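You operate a simulated robot arm through the tools that you are given. There is no shell and no other tool. Be economical: measure what you need, move in short steps, check, and stop when the job is done.

You are at the controls of a simulated two-armed robot. One attempt, no reset.

TASK
Take the orange pin and put it on top of the purple ring on the green mark on the long table. Fetch the small red bin and set it on the table top beside the track. Open the lid of the red box. The order is free.

The check looks at the end state, three seconds after you hand in, the way a careful person would. Anything else that was tipped, shoved, dropped, spilled or broken makes it a failure. Lids that push on must go on centred and level and be pressed home; caps that screw on are set level and turned clockwise until they are tight.

THE ROBOT
Two 7-joint arms with two-finger grippers on one trunk, on a base that drives. Base frame: it is fixed to the floor where the robot stands at the start and does not move with it; the origin is under the middle of the robot, x ahead of it, y to its left, z up; the surface under the hand at the start is at about z = 850. Units: mm, degrees, N and s.
The left shoulder is at the start at [85, 216, 1117], the right one opposite. With the tool pointing down near the work surface each hand reaches from about 320 to 820 mm from the robot's upright axis, wherever it stands, measured 20 degrees to its own side. Places, roughly: lid of the red box [-7100, -1700, 1100]; table top beside the track (39x23 cm) [-1220, -60, 900]. Payload 3.18 kg a hand.
The tool frame of a hand sits at the grasp point between the pads (the TCP): z along the fingers, y along the line on which they close. The tips reach 30 mm beyond it. The gripper opens to 144 mm. The gripper's body begins 103 mm behind the TCP.
Orientation is that of the tool frame in the base frame, as a unit quaternion [x, y, z, w]. With the fingers straight down and closing along the base's y, the tool's x points along the base's -x, its y along +y and its z along -z.

THE INTERFACE
- The arms move only by the tool apply_moves. It takes "left_deltas", "right_deltas" or both (then of equal length, played together; a hand with none holds still); each is one flat list of numbers, 6 for each row, row after row: the shift along the tool's x, y, z in units of 20 mm (1.0 is 20 mm), then the turn, a rotation vector about the tool's x, y, z in units of 8 degrees (1.0 is 8 degrees). In form: [dx, dy, dz, ax, ay, az, dx, dy, dz, ax, ay, az, ...]. A call has 1 to 12 rows; each row shifts and turns the commanded pose from where the row before left it, along the tool's axes as they then stand. "left_gripper" and "right_gripper" are, for a hand that has rows, the opening, from 0 (shut) to 1 (fully open), set as the call begins (left out, the last holds). A call with a number of a shift or a turn outside -1 to 1 is refused whole. A row lasts 0.2 s, in which the tool goes at most 50 mm and 8.6 degrees; a call with a longer step from one row to the next is refused whole, and so is a gripper value outside its range. Where a pose cannot be reached the arm comes as near as it can. A force on the tool above 40 N (or 10 N above the force at the start of the call, whichever is more), or a blocked arm, ends the call early, and 0.2 s more pass. The fingers move at their own pace and stop on an object; they squeeze with about 24 N. The grip force told is the motor's: it shows also when the fingers shut on nothing. Time passes only in rows, and 0.2 s behind the last, so rows that do not move let the fingers close. It gives the time, the measured TCP pose, the force on the tool (base axes), the opening and the grip force at its end, in the units of the frame above (readings bear some noise), with the torque about the TCP (base axes, N m) and any sound that the robot's microphone picked up, and new pictures: "show" is both (left out), scene, wrist or none (wrist: the cameras of the hands that moved).
- Cameras (640 x 400 px; columns grow to the right, rows downward): "scene" is now at [184, 11.1, 1309.7]; the picture's right is [0.12, -0.99, 0.00], its down [-0.53, -0.06, -0.85] and it looks along [0.84, 0.10, -0.53] (base axes); focal length 252 px, centre (320, 200). "left" rides on the left gripper at [76, -16, -143] in its tool frame; the picture's right is [0.21, 0.98, 0.00], its down [-0.84, 0.18, -0.51] and it looks along [-0.50, 0.11, 0.86] (tool axes); focal length 218 px, centre (320, 200). "right" rides on the right gripper at [77, 16, -143] in its tool frame; the picture's right is [-0.21, 0.98, 0.00], its down [-0.84, -0.18, -0.51] and it looks along [-0.50, -0.11, 0.86] (tool axes); focal length 218 px, centre (320, 200). There is no depth. A picture from a camera that has moved, and an enlarged one, comes with that camera's place and axes in the base frame and with its lens.
- raise_lower(by): slides the trunk up (or, below 0, down) by that many mm; the arms and the scene camera ride with it, the base frame stays. It gives what a move gives, with no picture.
- base_move(legs): drives the robot by 1 to 6 legs, each [ahead, left, turn to the left] in mm, mm and degrees, along the robot's own axes; the way and the turn of a leg run together, so that a leg with both is an arc; at most 1500 mm and 180 degrees a leg. The arms and the cameras ride along, it lands a little off, and it stops where it bumps. It gives what a move gives, and a new picture of the scene camera.
- aim_head(pan, tilt): turns the head with the scene camera to pan (to the left, within 80 degrees either way) and tilt (down, from -29 to 69), counted from straight ahead of the robot. It gives what a move gives, and a new picture of the scene camera.
- enlarge(camera, box): a new picture of the part [left, top, right, bottom] of that camera's present view, enlarged. No time passes.
- job_done(): hands the job in; it is judged then, once.

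Work in short steps. Places have to be worked out from the pictures, the camera data and where the tool is seen: move nearer, look again, correct. Check each grasp and each placing, and mend what went wrong. You have 165 turns and 260 pictures in all, those below and enlarged ones among them. Open the grippers and draw the arms clear of the work before you hand the job in, unless the task says otherwise; then end with one line.

The tools are called after ">>>" as a command line: name --argument value ..., lists and objects as JSON in quotes. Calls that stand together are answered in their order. apply_moves: Moves the arms, as the interface text tells. Its arguments: {"type":"object","properties":{"left_deltas":{"type":"array","items":{"type":"number"}},"left_gripper":{"type":"number"},"right_deltas":{"type":"array","items":{"type":"number"}},"right_gripper":{"type":"number"},"show":{"type":"string","enum":["both","scene","wrist","none"]}},"required":[]} The other tools are called the same way: raise_lower (by) slides the trunk up or down; base_move (legs) drives the base; aim_head (pan, tilt) turns the head that bears the scene camera; enlarge (camera, box) takes an enlarged picture of a part of a camera's view; job_done () hands the job in.

At the start:

```text
time_s: 0.0
left_position: [439.6, 228.0, 1126.1]
left_tool_rot: [-0.001, 1.0, -0.002, 0.0]
left_ft_force: [0.3, 0.7, 0.5]
left_moment: [0.03, 0.03, -0.02]
left_opening: 143.9
left_gripper_force: 0.0
right_position: [450.4, -204.6, 1127.5]
right_tool_rot: [0.0, 1.0, -0.001, -0.001]
right_ft_force: [1.0, 1.0, 0.5]
right_moment: [0.01, 0.07, 0.01]
right_opening: 143.9
right_gripper_force: 0.0
trunk travel left (down, up): [-200.0, 169.0]
robot x, y, heading: [-1.3, 0.7, -0.1]
head pan, tilt: [6.8, 32.1]
```

scene: 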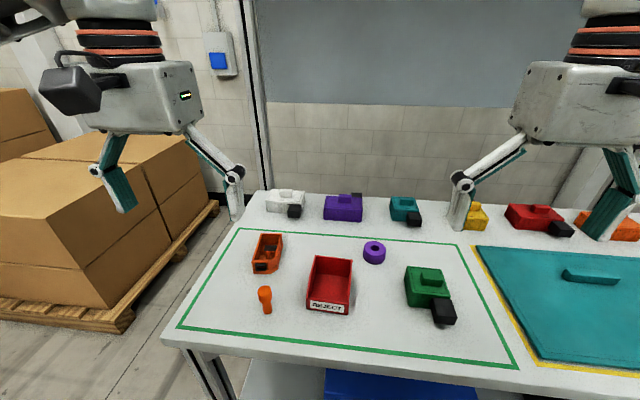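
right: 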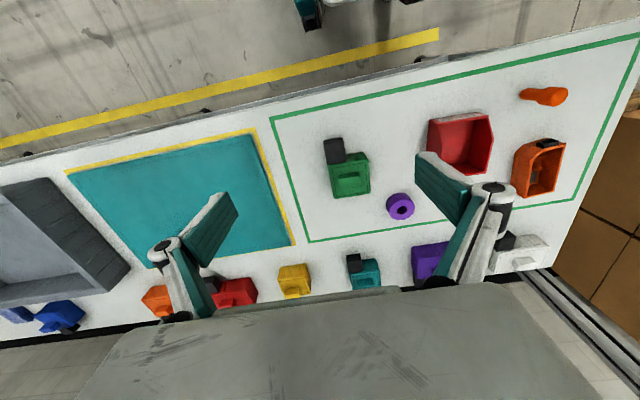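
left: 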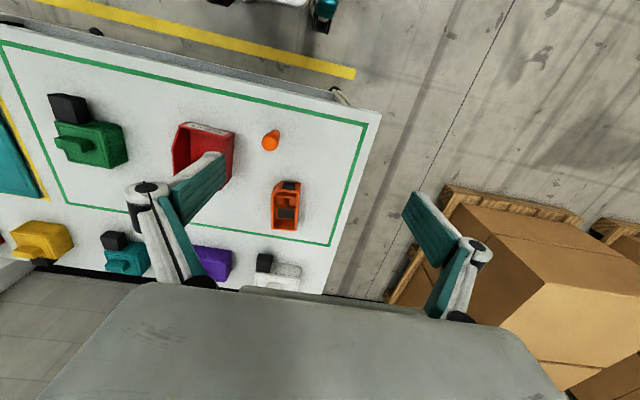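

The pin stands or lies near [497,162] and the ring near [667,-68]. I'll take a close look at both first.

>>> enlarge --camera "scene" --box '[220, 220, 420, 345]'

>>> enlarge --camera "left" --box '[150, 100, 350, 225]'

>>> enlarge --camera "right" --box '[370, 70, 610, 220]'

```text
3.20 times, centred on (320, 282) of scene
camera zoom: at [184.0, 11.1, 1309.7], right [0.12, -0.99, 0.0], down [-0.53, -0.06, -0.85], along [0.84, 0.1, -0.53], focal length 807 px, centre (320, -64)
```

zoom: 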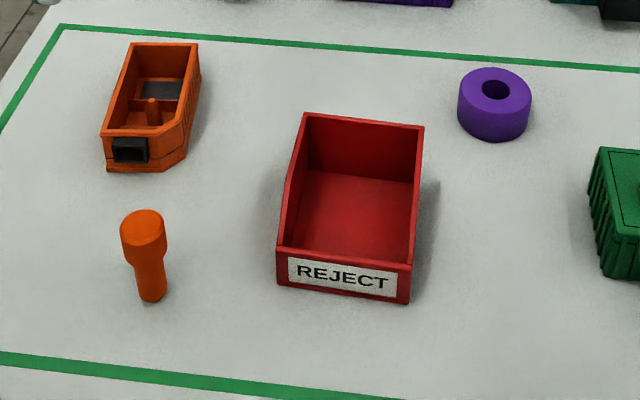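

```text
3.20 times, centred on (250, 162) of left
camera zoom: at [364.5, 210.8, 1268.6], right [-0.21, 0.98, 0.0], down [0.84, 0.18, 0.51], along [0.5, 0.11, -0.86], focal length 698 px, centre (544, 320)
```

zoom: 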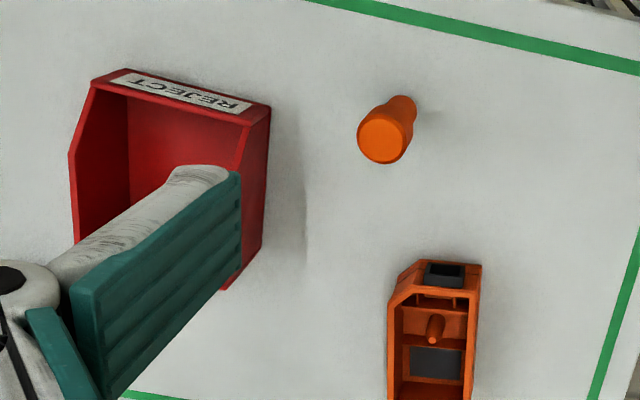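

```text
2.67 times, centred on (490, 145) of right
camera zoom: at [374.3, -186.8, 1270.2], right [0.21, 0.98, 0.0], down [0.84, -0.18, 0.51], along [0.5, -0.11, -0.86], focal length 582 px, centre (-133, 347)
```

zoom: 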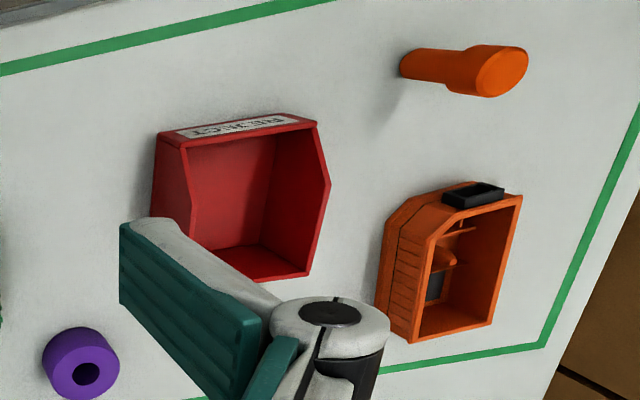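

The pin stands head-up at about [482,152], with its top near z 915. The ring is at about [661,-68], with its top near z 880. I'll move the left hand above the pin with the gripper half open.

>>> apply_moves --left_deltas '[-0.3, -0.543, 0.9, 0, 0, 0, -0.3, -0.543, 0.9, 0, 0, 0, -0.3, -0.543, 0.9, 0, 0, 0, -0.3, -0.543, 0.9, 0, 0, 0, -0.3, -0.543, 0.9, 0, 0, 0, -0.3, -0.543, 0.9, 0, 0, 0, -0.3, -0.543, 0.9, 0, 0, 0]' --left_gripper 0.5

```text
time_s: 1.6
left_position: [482.3, 149.0, 1001.3]
left_tool_rot: [-0.001, 1.0, -0.001, 0.0]
left_ft_force: [-0.2, -0.1, 0.1]
left_moment: [-0.01, 0.0, -0.02]
left_opening: 72.0
left_gripper_force: 0.1
right_position: [451.7, -202.2, 1125.9]
right_tool_rot: [0.0, 1.0, 0.0, -0.001]
right_ft_force: [0.8, -0.2, -0.2]
right_moment: [-0.03, -0.01, 0.0]
right_opening: 144.2
right_gripper_force: 0.1
trunk travel left (down, up): [-200.0, 169.0]
robot x, y, heading: [3.2, 1.0, 0.1]
head pan, tilt: [6.8, 32.1]
camera scene: at [184.5, 10.9, 1309.6], right [0.12, -0.99, 0.0], down [-0.53, -0.06, -0.85], along [0.84, 0.1, -0.53], focal length 252 px, centre (320, 200)
camera left: at [407.0, 133.5, 1143.0], right [-0.21, 0.98, 0.0], down [0.84, 0.18, 0.51], along [0.5, 0.11, -0.86], focal length 218 px, centre (320, 200)
```

scene: 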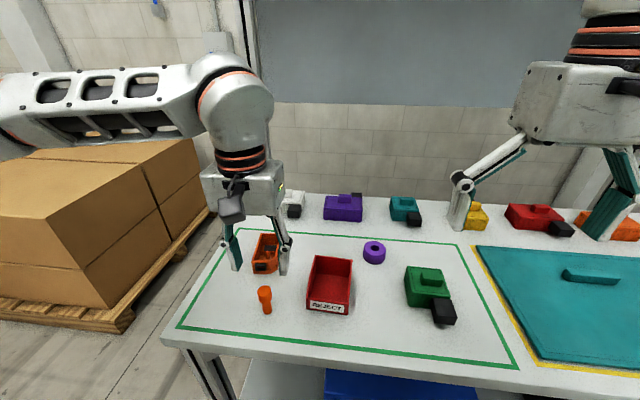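
left: 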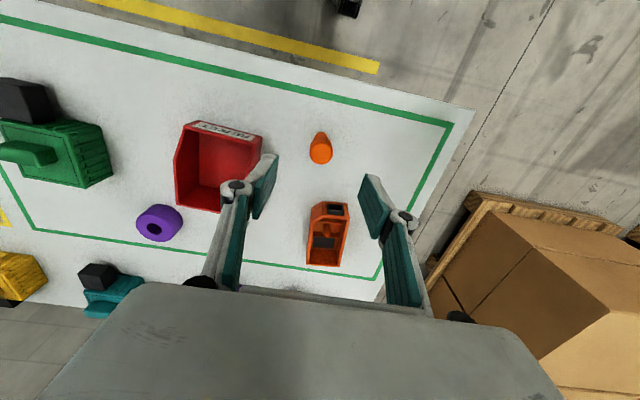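

The pin shows up well in the left wrist camera. I'll enlarge that view to get its dimensions.

>>> enlarge --camera "left" --box '[280, 115, 376, 175]'

>>> enlarge --camera "left" --box '[110, 190, 206, 250]'

>>> enlarge --camera "scene" --box '[225, 265, 321, 325]'

```text
6.67 times, centred on (328, 145) of left
camera zoom: at [407.0, 133.5, 1143.0], right [-0.21, 0.98, 0.0], down [0.84, 0.18, 0.51], along [0.5, 0.11, -0.86], focal length 1455 px, centre (267, 567)
```

zoom: 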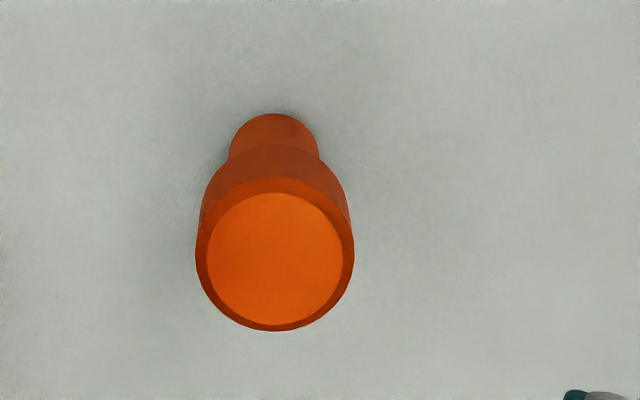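

```text
6.67 times, centred on (158, 220) of left
camera zoom: at [407.0, 133.5, 1143.0], right [-0.21, 0.98, 0.0], down [0.84, 0.18, 0.51], along [0.5, 0.11, -0.86], focal length 1455 px, centre (1400, 67)
```

zoom: 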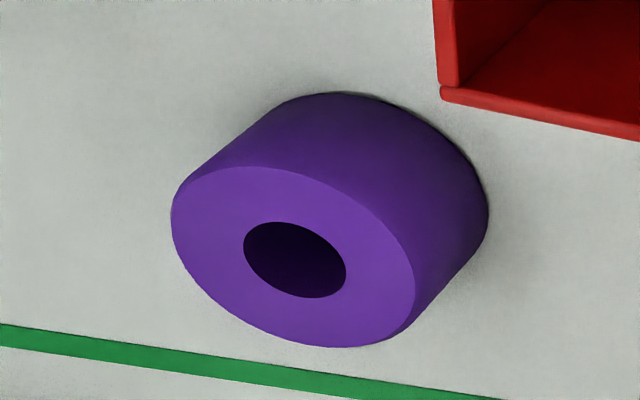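

```text
6.67 times, centred on (273, 295) of scene
camera zoom: at [184.5, 10.9, 1309.6], right [0.12, -0.99, 0.0], down [-0.53, -0.06, -0.85], along [0.84, 0.1, -0.53], focal length 1682 px, centre (633, -433)
```

zoom: 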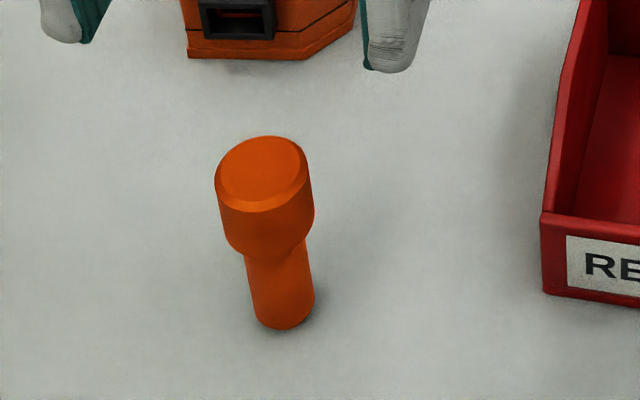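

I make the pin about 62 mm tall, with a 27 mm head from z 892 to 912 and an 18 mm shank. The ring top is near z 882 and its hole is about 22 mm. I'll grip only the head with the tips, so I descend to TCP z of about 922.

>>> apply_moves --left_deltas '[0.0, 0.02, 0.79, 0, 0, 0, 0.02, 0.02, 0.79, 0, 0, 0, 0.02, 0.02, 0.79, 0, 0, 0, 0.02, 0.0, 0.79, 0, 0, 0, 0, 0, 0.79, 0, 0, 0]' --left_gripper 0.5

```text
time_s: 2.8
left_position: [480.3, 152.3, 921.0]
left_tool_rot: [-0.001, 1.0, -0.001, 0.0]
left_ft_force: [-0.2, 0.3, 0.3]
left_moment: [0.01, 0.01, 0.04]
left_opening: 71.8
left_gripper_force: 0.1
right_position: [451.4, -203.5, 1126.9]
right_tool_rot: [0.0, 1.0, 0.0, -0.001]
right_ft_force: [-0.5, -0.4, 0.3]
right_moment: [0.06, 0.0, 0.01]
right_opening: 143.9
right_gripper_force: 0.0
trunk travel left (down, up): [-200.0, 169.0]
robot x, y, heading: [-0.7, 1.0, -0.3]
head pan, tilt: [6.8, 32.1]
camera scene: at [184.3, 11.2, 1309.6], right [0.12, -0.99, 0.0], down [-0.53, -0.06, -0.85], along [0.84, 0.1, -0.53], focal length 252 px, centre (320, 200)
camera left: at [405.9, 135.1, 1063.8], right [-0.21, 0.98, 0.0], down [0.84, 0.18, 0.51], along [0.5, 0.11, -0.86], focal length 218 px, centre (320, 200)
```

scene: 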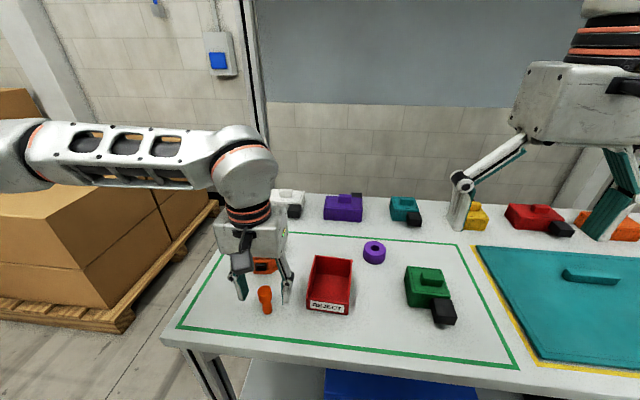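
left: 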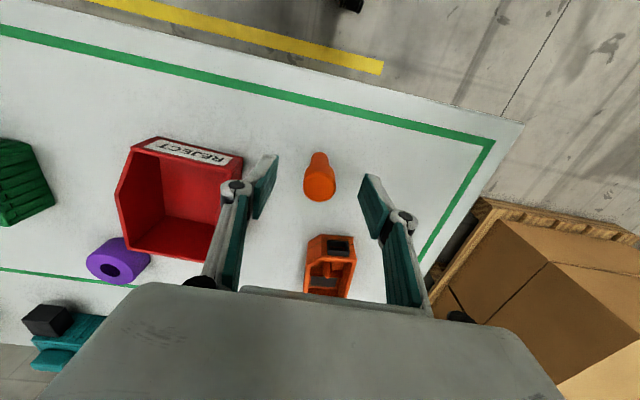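

The pin's head top is at pixel (320,185), and the TCP axis projects to the same spot. I'll close the gripper.

>>> apply_moves --left_deltas '[0, 0, 0, 0, 0, 0, 0, 0, 0, 0, 0, 0, 0, 0, 0, 0, 0, 0]' --left_gripper 0.0 --show "wrist"

```text
time_s: 3.6
left_position: [481.3, 150.8, 921.6]
left_tool_rot: [0.0, 1.0, -0.001, 0.0]
left_ft_force: [-0.8, -0.6, 0.2]
left_moment: [0.01, 0.02, -0.04]
left_opening: 25.1
left_gripper_force: 23.7
right_position: [450.9, -203.9, 1125.8]
right_tool_rot: [0.0, 1.0, 0.001, 0.0]
right_ft_force: [0.2, -0.4, 0.5]
right_moment: [0.0, -0.03, -0.01]
right_opening: 144.1
right_gripper_force: 0.0
trunk travel left (down, up): [-200.0, 169.0]
robot x, y, heading: [-1.5, -0.6, -0.1]
head pan, tilt: [6.8, 32.1]
camera left: at [405.8, 135.1, 1064.1], right [-0.21, 0.98, 0.0], down [0.84, 0.18, 0.51], along [0.5, 0.11, -0.86], focal length 218 px, centre (320, 200)
```

left: 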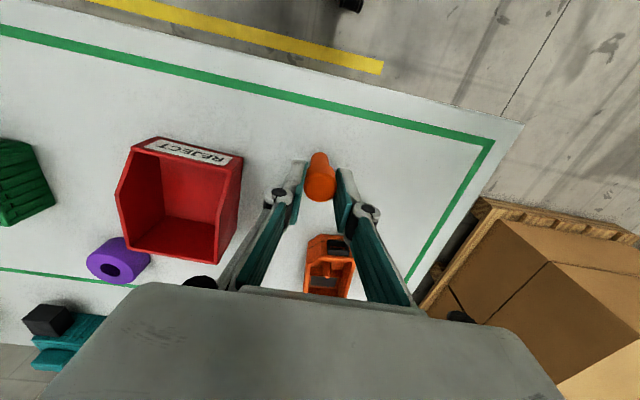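

The head is gripped at 25 mm. I'll lift 120 mm to clear the bin, then carry the pin over to the ring.

>>> apply_moves --left_deltas '[0, 0, -0.5, 0, 0, 0, 0, 0, -1, 0, 0, 0, 0, 0, -1, 0, 0, 0, 0, 0, -1, 0, 0, 0, 0, 0, -1, 0, 0, 0, 0, 0, -1, 0, 0, 0, 0, 0, -0.5, 0, 0, 0]' --show "wrist"

>>> apply_moves --left_deltas '[-0.4, -0.5, 0, 0, 0, 0, -0.8, -1, 0, 0, 0, 0, -0.8, -1, 0, 0, 0, 0, -0.8, -1, 0, 0, 0, 0, -0.8, -1, 0, 0, 0, 0, -0.8, -1, 0, 0, 0, 0, -0.8, -1, 0, 0, 0, 0, -0.8, -1, 0, 0, 0, 0, -0.8, -1, 0, 0, 0, 0, -0.8, -1, 0, 0, 0, 0, -0.8, -1, 0, 0, 0, 0, -0.6, -0.45, 0, 0, 0, 0]'

```text
time_s: 5.2
left_position: [481.1, 153.1, 1042.2]
left_tool_rot: [-0.001, 1.0, -0.001, -0.001]
left_ft_force: [0.7, 0.3, 0.0]
left_moment: [-0.02, -0.02, 0.03]
left_opening: 24.6
left_gripper_force: 24.5
right_position: [451.9, -204.8, 1126.1]
right_tool_rot: [0.001, 1.0, 0.0, -0.001]
right_ft_force: [0.3, -0.5, -0.6]
right_moment: [-0.03, -0.01, 0.01]
right_opening: 144.1
right_gripper_force: 0.0
trunk travel left (down, up): [-200.0, 169.0]
robot x, y, heading: [-2.2, -4.4, -0.1]
head pan, tilt: [6.8, 32.1]
camera left: at [405.4, 136.2, 1183.8], right [-0.21, 0.98, 0.0], down [0.84, 0.18, 0.51], along [0.5, 0.11, -0.86], focal length 218 px, centre (320, 200)
```

left: 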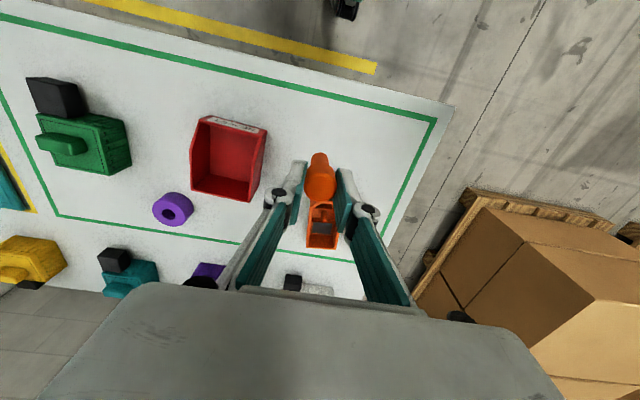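

```text
time_s: 8.0
left_position: [678.5, -9.5, 1066.6]
left_tool_rot: [-0.046, 0.998, -0.036, 0.002]
left_ft_force: [0.3, 1.2, 0.2]
left_moment: [-0.04, -0.01, -0.04]
left_opening: 24.5
left_gripper_force: 23.7
left hand out of reach, approached as far as the arm can: row 12
right_position: [451.2, -203.5, 1127.2]
right_tool_rot: [-0.001, 1.0, -0.001, -0.001]
right_ft_force: [-0.6, -0.2, -0.8]
right_moment: [-0.08, -0.01, 0.04]
right_opening: 143.9
right_gripper_force: 0.1
trunk travel left (down, up): [-200.0, 169.0]
robot x, y, heading: [2.0, 0.6, -0.0]
head pan, tilt: [6.8, 32.1]
stopped in row 12 (left hand): the arm was blocked; the commanded pose is now the measured one
camera scene: at [184.2, 12.3, 1309.7], right [0.12, -0.99, 0.0], down [-0.53, -0.06, -0.85], along [0.84, 0.1, -0.53], focal length 252 px, centre (320, 200)
camera left: at [603.7, -22.1, 1209.9], right [-0.3, 0.95, -0.07], down [0.82, 0.29, 0.49], along [0.49, 0.09, -0.87], focal length 218 px, centre (320, 200)
```

scene: 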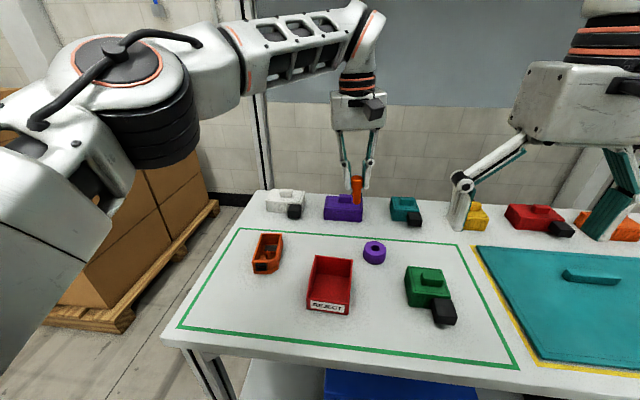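
left: 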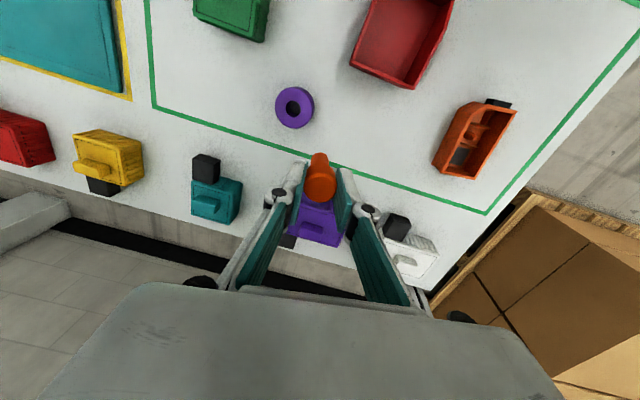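

The ring is out of reach for the left arm from here, and the tool has skewed a little. I'll draw the arm back, straighten it and drive the base to the right.

>>> apply_moves --left_deltas '[0.8, 0.6, 0, 0, 0, 0, 0.8, 0.7, 0, -0.13, 0, 0.16, 0.8, 0.7, 0, -0.13, 0, 0.16, 0.8, 0.7, 0, -0.13, 0.03, 0.17, 0.7, 0.8, 0, -0.13, 0, 0.17]' --show "none"

>>> base_move --legs '[[0, -200, 0]]'

```text
time_s: 9.2
left_position: [593.9, 51.6, 1061.8]
left_tool_rot: [0.004, 1.0, 0.001, 0.0]
left_ft_force: [0.0, -0.2, -1.0]
left_moment: [0.0, -0.04, 0.0]
left_opening: 24.8
left_gripper_force: 24.4
right_position: [450.7, -203.5, 1126.6]
right_tool_rot: [0.0, 1.0, 0.0, 0.001]
right_ft_force: [-0.8, 0.1, 0.3]
right_moment: [0.01, 0.0, 0.01]
right_opening: 143.8
right_gripper_force: 0.1
trunk travel left (down, up): [-200.0, 169.0]
robot x, y, heading: [0.4, -0.3, 0.0]
head pan, tilt: [6.8, 32.1]
```

```text
time_s: 11.6
left_position: [593.9, -148.1, 1063.3]
left_tool_rot: [0.004, 1.0, 0.002, 0.0]
left_ft_force: [0.7, -0.5, -0.3]
left_moment: [0.0, -0.02, 0.03]
left_opening: 24.3
left_gripper_force: 24.2
right_position: [450.2, -400.3, 1126.4]
right_tool_rot: [0.0, 1.0, 0.0, -0.001]
right_ft_force: [-0.8, -0.2, -0.2]
right_moment: [0.0, -0.02, 0.0]
right_opening: 144.2
right_gripper_force: 0.1
trunk travel left (down, up): [-200.0, 169.0]
robot x, y, heading: [0.0, -199.6, -0.0]
head pan, tilt: [6.8, 32.1]
camera scene: at [184.0, -186.5, 1309.7], right [0.12, -0.99, 0.0], down [-0.53, -0.06, -0.85], along [0.84, 0.1, -0.53], focal length 252 px, centre (320, 200)
```

scene: 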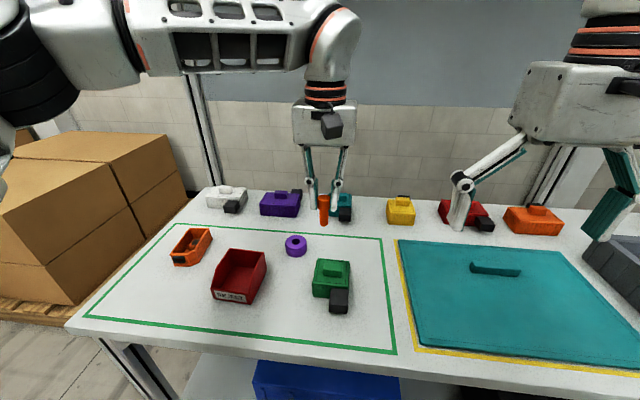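

The arm now has comfortable reach. I'll move above the ring at TCP z 985.

>>> apply_moves --left_deltas '[-0.67, 0.8, 0.78, 0, 0, 0, -0.67, 0.8, 0.78, 0, 0, 0, -0.67, 0.8, 0.78, 0, 0, 0, -0.67, 0.8, 0.78, 0, 0, 0, -0.67, 0.8, 0.78, 0, 0, 0]'

>>> enlarge --camera "left" --box '[272, 130, 368, 190]'

>>> enlarge --camera "scene" --box '[250, 200, 346, 260]'

```text
time_s: 12.8
left_position: [661.1, -66.3, 983.7]
left_tool_rot: [0.005, 1.0, 0.001, -0.001]
left_ft_force: [-0.6, -0.5, -0.3]
left_moment: [0.0, 0.01, -0.01]
left_opening: 24.5
left_gripper_force: 24.0
right_position: [451.4, -400.5, 1126.5]
right_tool_rot: [0.0, 1.0, 0.0, -0.001]
right_ft_force: [0.8, 0.2, 0.9]
right_moment: [-0.04, 0.02, 0.01]
right_opening: 143.9
right_gripper_force: 0.0
trunk travel left (down, up): [-200.0, 169.0]
robot x, y, heading: [-2.0, -198.9, -0.0]
head pan, tilt: [6.8, 32.1]
camera scene: at [184.6, -185.7, 1309.5], right [0.12, -0.99, 0.0], down [-0.53, -0.06, -0.85], along [0.84, 0.1, -0.53], focal length 252 px, centre (320, 200)
camera left: at [586.8, -81.8, 1126.7], right [-0.2, 0.98, 0.0], down [0.84, 0.17, 0.51], along [0.5, 0.1, -0.86], focal length 218 px, centre (320, 200)
```

scene: 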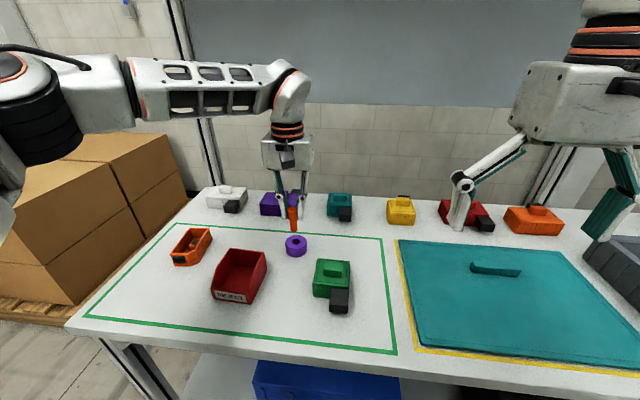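
left: 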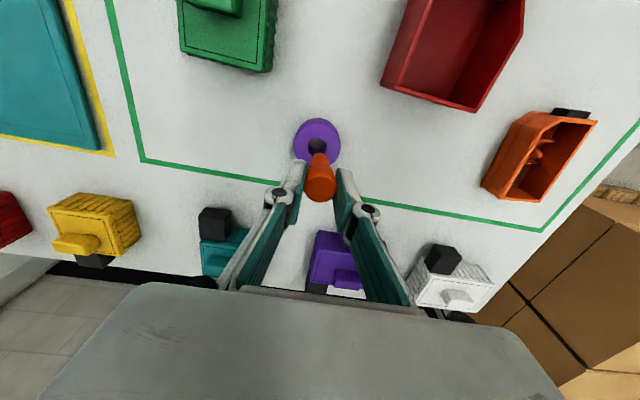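

```text
6.67 times, centred on (320, 160) of left
camera zoom: at [586.8, -81.8, 1126.7], right [-0.2, 0.98, 0.0], down [0.84, 0.17, 0.51], along [0.5, 0.1, -0.86], focal length 1455 px, centre (320, 467)
```

zoom: 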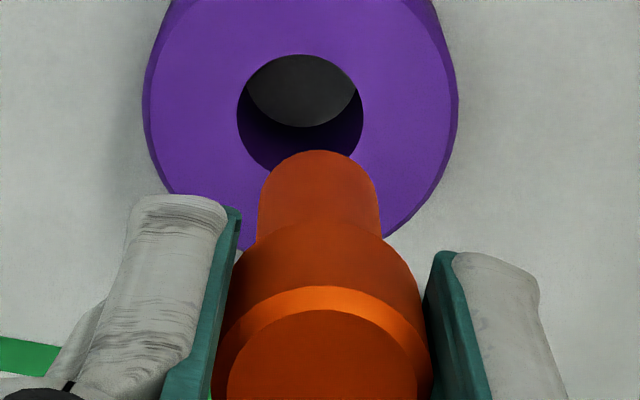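

```text
6.67 times, centred on (298, 230) of scene
camera zoom: at [184.6, -185.7, 1309.5], right [0.12, -0.99, 0.0], down [-0.53, -0.06, -0.85], along [0.84, 0.1, -0.53], focal length 1682 px, centre (467, 0)
```

zoom: 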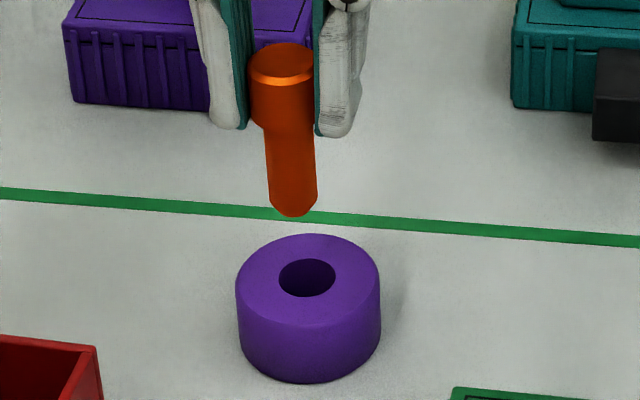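

The hole goes right through, and the pin is about 4 mm too far in +y. I'll correct that, lower to just above the ring, and measure again.

>>> apply_moves --left_deltas '[0.05, -0.2, 0.3, 0, 0, 0, 0, 0, 0.5, 0, 0, 0, 0, 0, 0.4, 0, 0, 0]' --show "none"

>>> enlarge --camera "left" --box '[272, 130, 368, 190]'

>>> enlarge --camera "scene" --box '[266, 210, 330, 250]'

```text
time_s: 13.6
left_position: [660.3, -71.0, 960.6]
left_tool_rot: [0.005, 1.0, 0.001, 0.0]
left_ft_force: [0.8, -0.6, -0.7]
left_moment: [-0.02, -0.05, -0.03]
left_opening: 24.8
left_gripper_force: 24.2
right_position: [450.4, -401.5, 1127.4]
right_tool_rot: [0.0, 1.0, 0.0, -0.001]
right_ft_force: [0.6, 0.0, 0.1]
right_moment: [0.02, -0.01, -0.04]
right_opening: 144.0
right_gripper_force: 0.0
trunk travel left (down, up): [-200.0, 169.0]
robot x, y, heading: [-1.1, -195.7, 0.1]
head pan, tilt: [6.8, 32.1]
```

```text
6.67 times, centred on (320, 160) of left
camera zoom: at [584.9, -87.7, 1103.7], right [-0.2, 0.98, 0.0], down [0.84, 0.17, 0.51], along [0.5, 0.1, -0.86], focal length 1455 px, centre (320, 467)
```

zoom: 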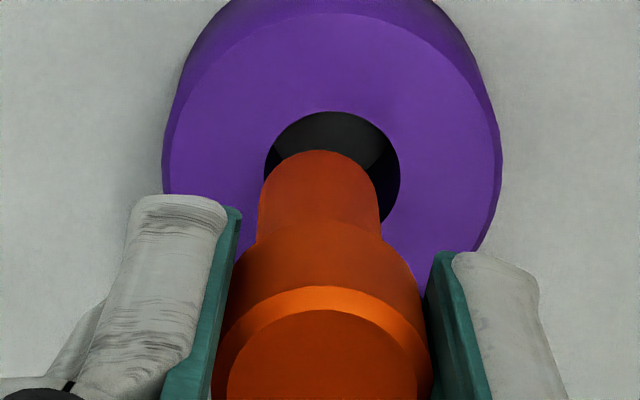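

```text
10.00 times, centred on (298, 230) of scene
camera zoom: at [184.1, -186.2, 1309.7], right [0.12, -0.99, 0.0], down [-0.53, -0.06, -0.85], along [0.84, 0.1, -0.53], focal length 2523 px, centre (540, -100)
```

zoom: 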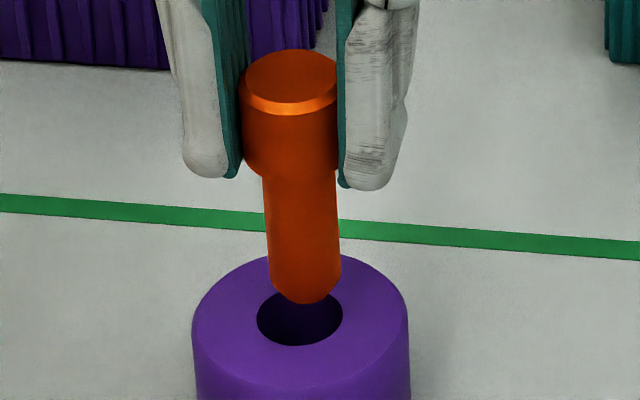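

Both views agree that the pin needs about +1.8 mm in y and -0.5 mm in x. I'll correct that and lower it part-way into the hole.

>>> apply_moves --left_deltas '[0.025, 0.09, 0.0, 0, 0, 0, 0, 0, 0.3, 0, 0, 0, 0, 0, 0.3, 0, 0, 0, 0, 0, 0.2, 0, 0, 0]' --show "none"

>>> enlarge --camera "left" --box '[272, 130, 368, 190]'

>>> enlarge --camera "scene" --box '[266, 210, 330, 250]'

```text
time_s: 14.6
left_position: [659.7, -70.1, 948.8]
left_tool_rot: [0.005, 1.0, 0.002, 0.002]
left_ft_force: [-0.4, 0.2, 17.1]
left_moment: [0.06, 0.01, 0.11]
left_opening: 24.2
left_gripper_force: 23.4
right_position: [449.7, -402.3, 1128.1]
right_tool_rot: [0.0, 1.0, 0.0, 0.001]
right_ft_force: [-0.4, -0.8, -0.6]
right_moment: [0.01, 0.07, -0.05]
right_opening: 144.2
right_gripper_force: 0.1
trunk travel left (down, up): [-200.0, 169.0]
robot x, y, heading: [2.6, -197.4, 0.1]
head pan, tilt: [6.8, 32.1]
```

```text
6.67 times, centred on (320, 160) of left
camera zoom: at [583.4, -85.7, 1090.7], right [-0.2, 0.98, 0.0], down [0.84, 0.17, 0.51], along [0.5, 0.1, -0.86], focal length 1455 px, centre (320, 467)
```

zoom: 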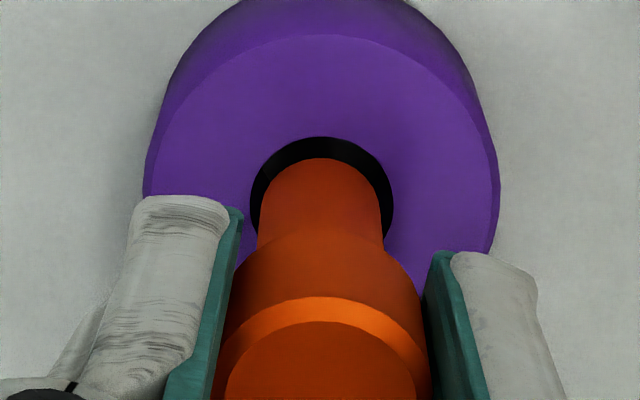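

```text
10.00 times, centred on (298, 230) of scene
camera zoom: at [182.5, -186.6, 1310.3], right [0.12, -0.99, 0.0], down [-0.53, -0.06, -0.85], along [0.84, 0.1, -0.53], focal length 2523 px, centre (540, -100)
```

zoom: 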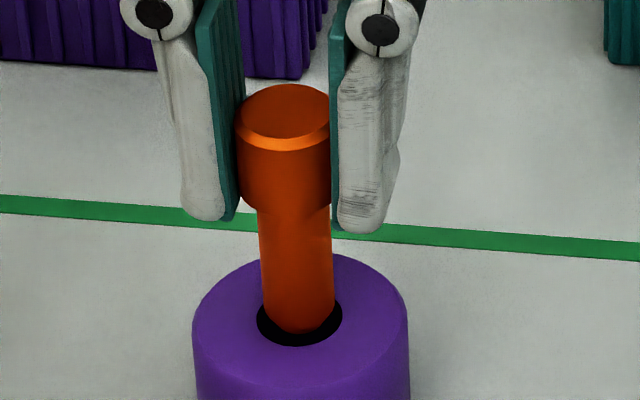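

There's 17 N of contact. The gap is all on the near (-x) side, so the pin is resting on the far rim. I'll lift slightly, shift -1.5 mm in x and lower again.

>>> apply_moves --left_deltas '[0, 0, -0.35, 0, 0, 0, 0.075, 0.01, 0, 0, 0, 0, 0, 0, 0.2, 0, 0, 0, 0, 0, 0.25, 0, 0, 0, 0, 0, 0.25, 0, 0, 0]' --show "none"

>>> enlarge --camera "left" --box '[272, 130, 368, 190]'

>>> enlarge --camera "scene" --box '[266, 210, 330, 250]'

```text
time_s: 15.8
left_position: [658.6, -67.9, 940.7]
left_tool_rot: [0.005, 1.0, 0.001, 0.001]
left_ft_force: [0.0, -0.1, 16.0]
left_moment: [-0.03, 0.01, 0.06]
left_opening: 23.4
left_gripper_force: 23.9
right_position: [450.0, -402.5, 1127.9]
right_tool_rot: [0.001, 1.0, 0.0, -0.001]
right_ft_force: [0.5, -0.6, 0.1]
right_moment: [0.01, 0.03, -0.01]
right_opening: 143.7
right_gripper_force: 0.0
trunk travel left (down, up): [-200.0, 169.0]
robot x, y, heading: [0.2, -199.1, 0.1]
head pan, tilt: [6.8, 32.1]
```

```text
6.67 times, centred on (320, 160) of left
camera zoom: at [582.3, -84.8, 1082.2], right [-0.2, 0.98, 0.0], down [0.84, 0.17, 0.51], along [0.5, 0.1, -0.86], focal length 1455 px, centre (320, 467)
```

zoom: 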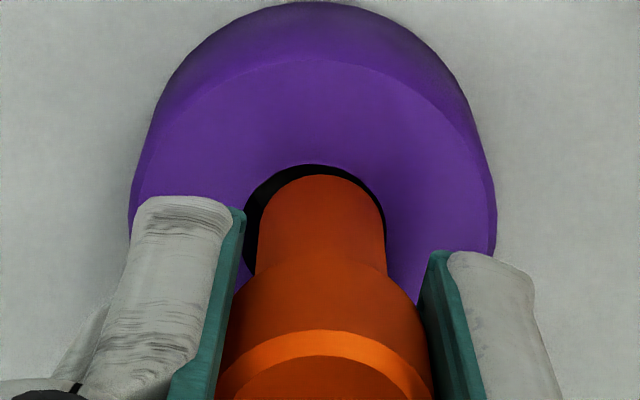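

```text
10.00 times, centred on (298, 230) of scene
camera zoom: at [182.8, -186.5, 1310.0], right [0.12, -0.99, 0.0], down [-0.53, -0.06, -0.85], along [0.84, 0.1, -0.53], focal length 2523 px, centre (540, -100)
```

zoom: 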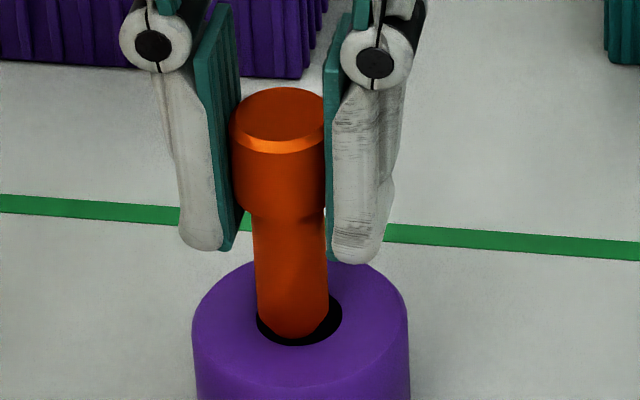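

The pin slid up about 8 mm in the grip, and the gap is now on the -y side and a little on -x. I'll lift, shift by [-0.8,-1.3] and lower again.

>>> apply_moves --left_deltas '[0, 0, -0.45, 0, 0, 0, 0.04, -0.065, 0, 0, 0, 0, 0, 0, 0.2, 0, 0, 0, 0, 0, 0.2, 0, 0, 0, 0, 0, 0.15, 0, 0, 0]' --show "none"

>>> enlarge --camera "left" --box '[272, 130, 368, 190]'

>>> enlarge --camera "scene" --box '[266, 210, 330, 250]'

```text
time_s: 17.0
left_position: [657.5, -69.5, 939.1]
left_tool_rot: [0.005, 1.0, 0.001, 0.001]
left_ft_force: [-1.6, 2.7, 13.0]
left_moment: [0.12, 0.08, -0.01]
left_opening: 22.9
left_gripper_force: 23.7
right_position: [449.2, -400.6, 1127.8]
right_tool_rot: [0.0, 1.0, 0.0, 0.001]
right_ft_force: [-0.2, 0.1, 0.4]
right_moment: [0.01, 0.03, 0.01]
right_opening: 143.8
right_gripper_force: 0.1
trunk travel left (down, up): [-200.0, 169.0]
robot x, y, heading: [-2.5, -195.3, -0.1]
head pan, tilt: [6.8, 32.1]
```

```text
6.67 times, centred on (320, 160) of left
camera zoom: at [581.7, -85.8, 1082.1], right [-0.2, 0.98, 0.0], down [0.84, 0.17, 0.51], along [0.5, 0.1, -0.86], focal length 1455 px, centre (320, 467)
```

zoom: 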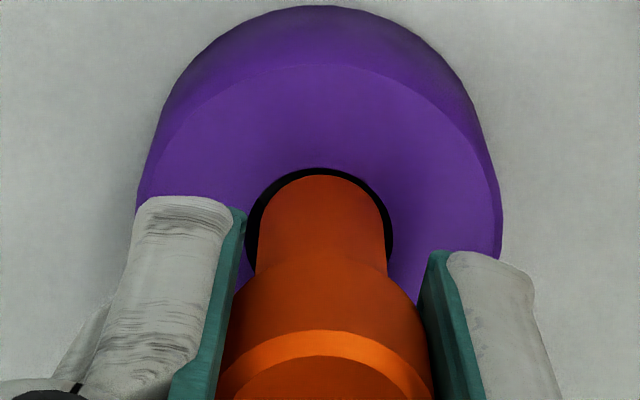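

```text
10.00 times, centred on (298, 230) of scene
camera zoom: at [182.4, -186.1, 1310.3], right [0.12, -0.99, 0.0], down [-0.53, -0.06, -0.85], along [0.84, 0.1, -0.53], focal length 2523 px, centre (540, -100)
```

zoom: 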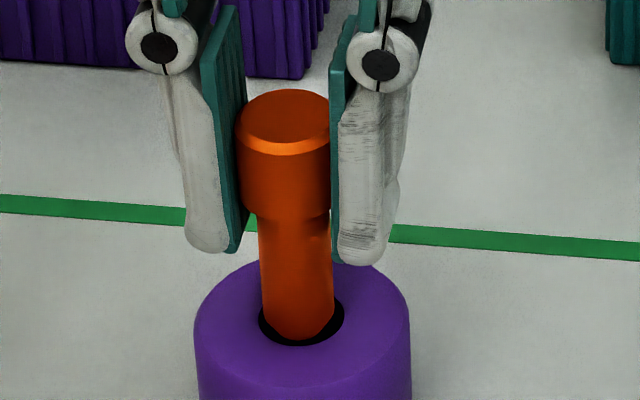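

The tip is nearly in; the lateral reaction is [-1.6, 2.7], so it's catching the far (+x) and -y edge. I'll ease up, nudge by [-1,+0.4] and press lightly.

>>> apply_moves --left_deltas '[0, 0, -0.3, 0, 0, 0, 0.05, 0.02, 0, 0, 0, 0, 0, 0, 0.2, 0, 0, 0, 0, 0, 0.15, 0, 0, 0, 0, 0, 0.1, 0, 0, 0]' --show "none"

>>> enlarge --camera "left" --box '[272, 130, 368, 190]'

>>> enlarge --camera "scene" --box '[266, 210, 330, 250]'

```text
time_s: 18.2
left_position: [657.4, -69.3, 935.7]
left_tool_rot: [0.005, 1.0, 0.003, 0.002]
left_ft_force: [0.4, 0.3, 16.3]
left_moment: [0.06, 0.02, 0.01]
left_opening: 23.2
left_gripper_force: 24.6
right_position: [449.2, -401.7, 1126.8]
right_tool_rot: [0.001, 1.0, 0.0, 0.0]
right_ft_force: [0.7, 0.4, -0.6]
right_moment: [-0.03, 0.01, 0.02]
right_opening: 144.0
right_gripper_force: 0.0
trunk travel left (down, up): [-200.0, 169.0]
robot x, y, heading: [-1.9, -195.2, 0.1]
head pan, tilt: [6.8, 32.1]
```

```text
6.67 times, centred on (320, 160) of left
camera zoom: at [580.7, -85.3, 1077.6], right [-0.2, 0.98, 0.0], down [0.84, 0.17, 0.51], along [0.5, 0.1, -0.86], focal length 1455 px, centre (320, 467)
```

zoom: 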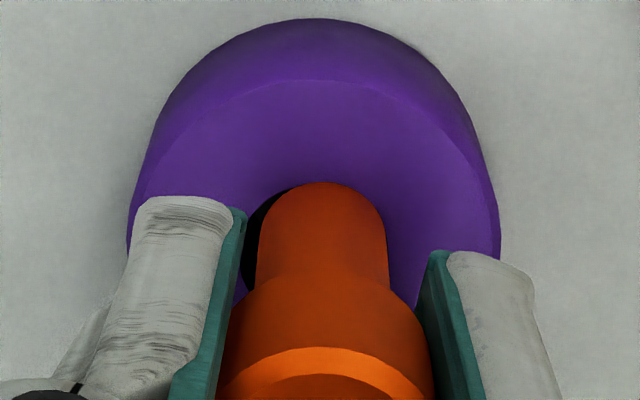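

```text
10.00 times, centred on (298, 230) of scene
camera zoom: at [182.6, -186.5, 1310.1], right [0.12, -0.99, 0.0], down [-0.53, -0.06, -0.85], along [0.84, 0.1, -0.53], focal length 2523 px, centre (540, -100)
```

zoom: 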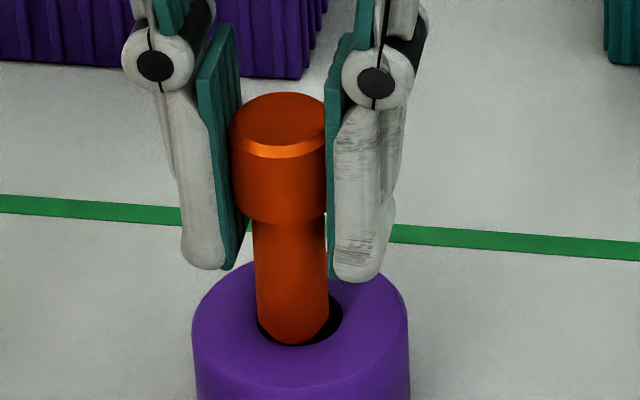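

The pin now sits on the near-left rim, with the gap on the -y and slightly the +x side. I'll nudge by [+0.5,-1.2] and try again with light pressure.

>>> apply_moves --left_deltas '[0, 0, -0.3, 0, 0, 0, -0.025, -0.06, 0, 0, 0, 0, 0, 0, 0.0, 0, 0, 0, 0, 0, 0.2, 0, 0, 0, 0, 0, 0.15, 0, 0, 0]' --show "none"

>>> enlarge --camera "left" --box '[272, 130, 368, 190]'

>>> enlarge --camera "scene" --box '[266, 210, 330, 250]'

```text
time_s: 19.4
left_position: [657.7, -70.4, 936.4]
left_tool_rot: [0.005, 1.0, 0.001, 0.002]
left_ft_force: [-1.8, 1.8, 13.3]
left_moment: [0.08, 0.17, 0.0]
left_opening: 22.8
left_gripper_force: 24.2
right_position: [449.2, -402.1, 1127.4]
right_tool_rot: [0.0, 1.0, 0.0, 0.0]
right_ft_force: [0.4, 0.3, -0.5]
right_moment: [0.0, 0.01, -0.02]
right_opening: 144.0
right_gripper_force: 0.0
trunk travel left (down, up): [-200.0, 169.0]
robot x, y, heading: [-0.4, -195.0, 0.2]
head pan, tilt: [6.8, 32.1]
```

```text
6.67 times, centred on (320, 160) of left
camera zoom: at [580.8, -86.6, 1077.6], right [-0.2, 0.98, 0.0], down [0.84, 0.17, 0.51], along [0.5, 0.1, -0.86], focal length 1455 px, centre (320, 467)
```

zoom: 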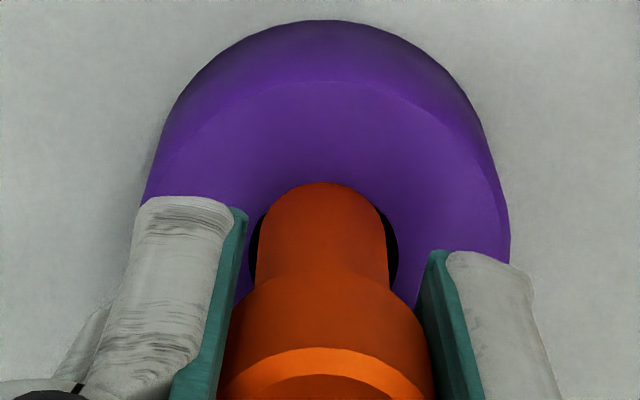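

```text
10.00 times, centred on (298, 230) of scene
camera zoom: at [182.2, -186.2, 1310.3], right [0.12, -0.99, 0.0], down [-0.53, -0.06, -0.85], along [0.84, 0.1, -0.53], focal length 2523 px, centre (540, -100)
```

zoom: 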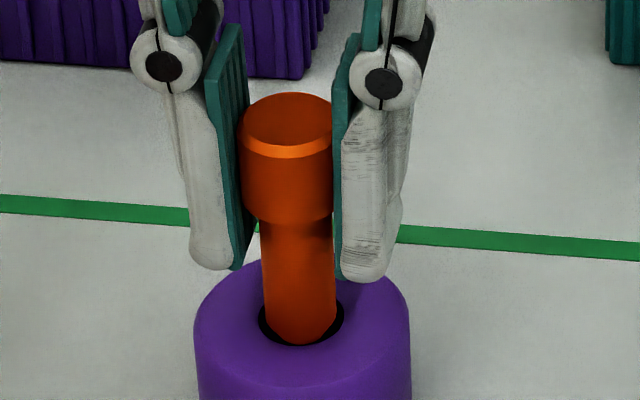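

y is centred now, and the pin rests on the near rim. I'll shift +0.7 mm in x and press lightly.

>>> apply_moves --left_deltas '[0, 0, -0.3, 0, 0, 0, -0.035, 0.0, 0, 0, 0, 0, 0, 0, 0.0, 0, 0, 0, 0, 0, 0.2, 0, 0, 0, 0, 0, 0.15, 0, 0, 0]' --show "none"

>>> enlarge --camera "left" --box '[272, 130, 368, 190]'

>>> enlarge --camera "scene" --box '[266, 210, 330, 250]'

```text
time_s: 20.6
left_position: [658.8, -70.0, 934.7]
left_tool_rot: [0.003, 1.0, 0.001, 0.002]
left_ft_force: [-1.1, 2.5, 16.3]
left_moment: [0.12, 0.05, 0.01]
left_opening: 23.2
left_gripper_force: 24.1
right_position: [449.0, -400.0, 1128.6]
right_tool_rot: [0.0, 1.0, 0.0, 0.001]
right_ft_force: [0.0, 0.8, 0.3]
right_moment: [0.05, -0.01, -0.03]
right_opening: 144.0
right_gripper_force: 0.0
trunk travel left (down, up): [-200.0, 169.0]
robot x, y, heading: [-1.1, -198.9, 0.0]
head pan, tilt: [6.8, 32.1]
```

```text
6.67 times, centred on (320, 160) of left
camera zoom: at [582.1, -86.4, 1077.3], right [-0.2, 0.98, 0.0], down [0.84, 0.17, 0.51], along [0.5, 0.1, -0.86], focal length 1455 px, centre (320, 467)
```

zoom: 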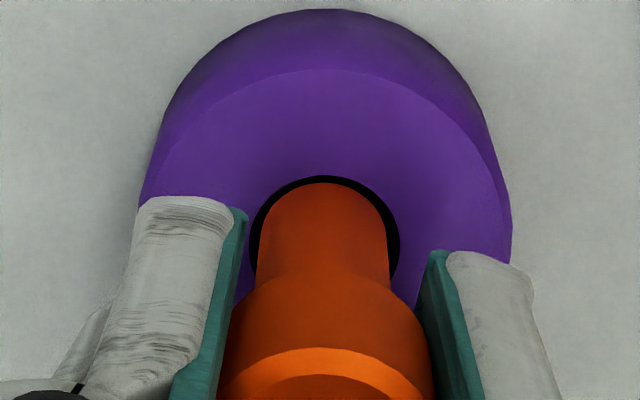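

```text
10.00 times, centred on (298, 230) of scene
camera zoom: at [182.1, -186.1, 1310.4], right [0.12, -0.99, 0.0], down [-0.53, -0.06, -0.85], along [0.84, 0.1, -0.53], focal length 2523 px, centre (540, -100)
```

zoom: 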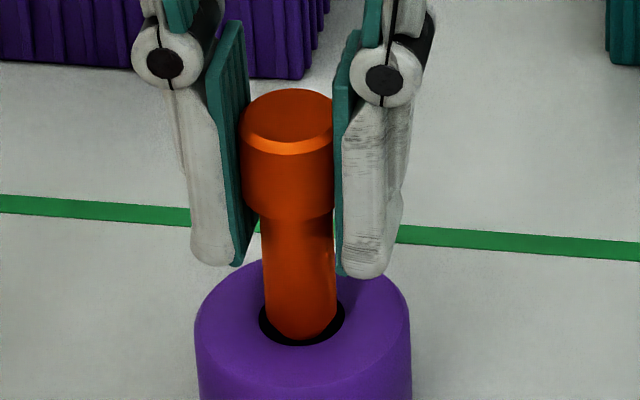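

By the moments, the contact is now nearly centred, so the chamfer must be just catching the rim. I'll do a small spiral under light pressure.

>>> apply_moves --left_deltas '[0, 0, -0.08, 0, 0, 0, 0.02, 0.02, 0, 0, 0, 0, 0, 0.02, 0.02, 0, 0, 0, -0.03, 0, 0.02, 0, 0, 0, -0.02, -0.02, 0.02, 0, 0, 0, 0, -0.03, 0.02, 0, 0, 0, 0.03, -0.01, 0.02, 0, 0, 0, 0.03, 0.01, 0.02, 0, 0, 0, -0.02, 0.02, 0.02, 0, 0, 0]' --show "none"

>>> enlarge --camera "left" --box '[272, 130, 368, 190]'

>>> enlarge --camera "scene" --box '[266, 210, 330, 250]'

```text
time_s: 22.6
left_position: [657.1, -69.8, 931.6]
left_tool_rot: [0.005, 1.0, 0.002, 0.001]
left_ft_force: [3.7, 2.6, 16.2]
left_moment: [0.09, -0.17, 0.02]
left_opening: 22.9
left_gripper_force: 24.6
right_position: [449.3, -400.2, 1127.5]
right_tool_rot: [0.0, 1.0, 0.0, -0.001]
right_ft_force: [-0.4, -0.5, -0.4]
right_moment: [-0.01, 0.01, -0.01]
right_opening: 143.8
right_gripper_force: 0.0
trunk travel left (down, up): [-200.0, 169.0]
robot x, y, heading: [0.4, -195.0, -0.1]
head pan, tilt: [6.8, 32.1]
```

```text
6.67 times, centred on (320, 160) of left
camera zoom: at [581.8, -87.2, 1074.1], right [-0.2, 0.98, 0.0], down [0.84, 0.17, 0.51], along [0.5, 0.1, -0.86], focal length 1455 px, centre (320, 467)
```

zoom: 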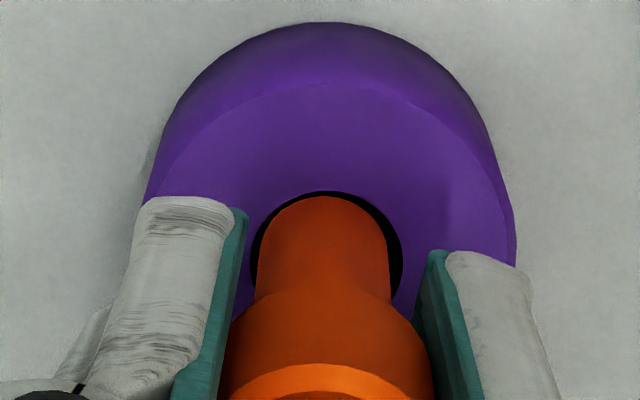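

```text
10.00 times, centred on (298, 230) of scene
camera zoom: at [182.9, -186.2, 1309.9], right [0.12, -0.99, 0.0], down [-0.53, -0.06, -0.85], along [0.84, 0.1, -0.53], focal length 2523 px, centre (540, -100)
```

zoom: 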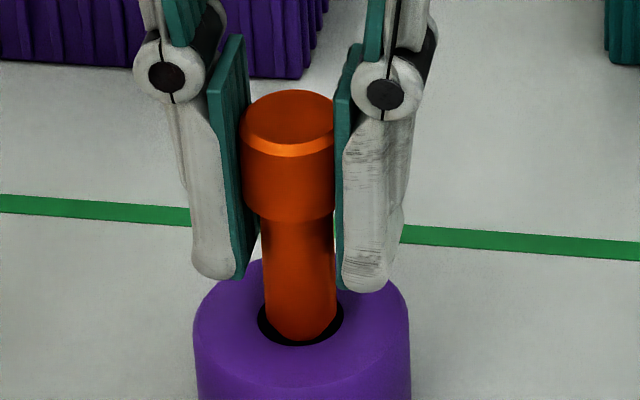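

The pin looks centred but isn't dropping. I'll open the fingers just a little (about 2 mm each side, still caging the head) to see whether it settles on its own.

>>> apply_moves --left_deltas '[0, 0, -0.05, 0, 0, 0, 0, 0, 0, 0, 0, 0, 0, 0, 0, 0, 0, 0]' --left_gripper 0.2 --show "none"

>>> enlarge --camera "left" --box '[272, 130, 368, 190]'

>>> enlarge --camera "scene" --box '[266, 210, 330, 250]'

```text
time_s: 23.4
left_position: [658.2, -70.6, 931.4]
left_tool_rot: [0.005, 1.0, 0.002, 0.0]
left_ft_force: [1.2, -0.4, -0.9]
left_moment: [0.0, 0.01, -0.02]
left_opening: 28.9
left_gripper_force: 0.1
right_position: [451.8, -401.2, 1126.3]
right_tool_rot: [0.001, 1.0, 0.0, -0.001]
right_ft_force: [-0.8, 0.6, -0.2]
right_moment: [0.01, 0.04, -0.02]
right_opening: 144.0
right_gripper_force: 0.1
trunk travel left (down, up): [-200.0, 169.0]
robot x, y, heading: [-4.0, -200.8, 0.1]
head pan, tilt: [6.8, 32.1]
```

```text
6.67 times, centred on (320, 160) of left
camera zoom: at [582.3, -87.1, 1073.8], right [-0.2, 0.98, 0.0], down [0.84, 0.17, 0.51], along [0.5, 0.1, -0.86], focal length 1455 px, centre (320, 467)
```

zoom: 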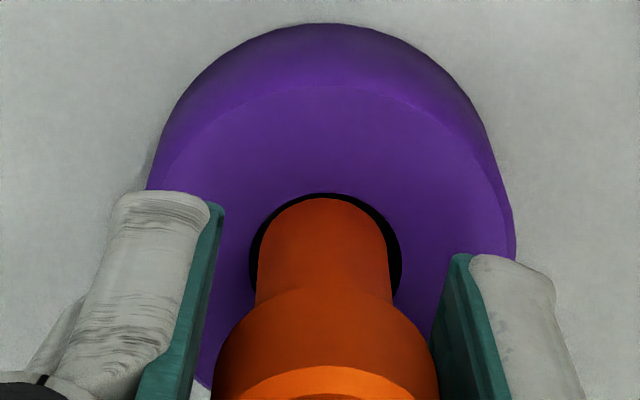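

```text
10.00 times, centred on (298, 230) of scene
camera zoom: at [184.0, -186.2, 1309.6], right [0.12, -0.99, 0.0], down [-0.53, -0.06, -0.85], along [0.84, 0.1, -0.53], focal length 2523 px, centre (540, -100)
```

zoom: 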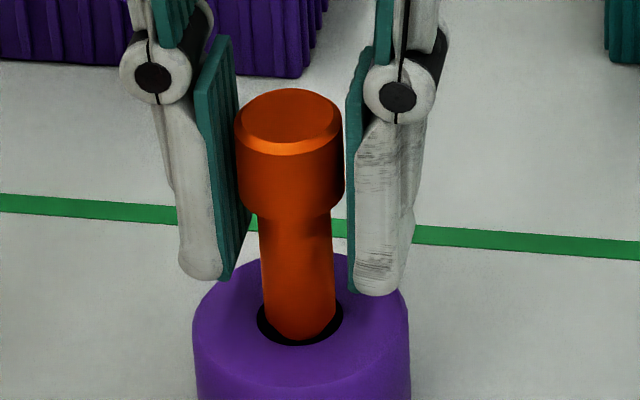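

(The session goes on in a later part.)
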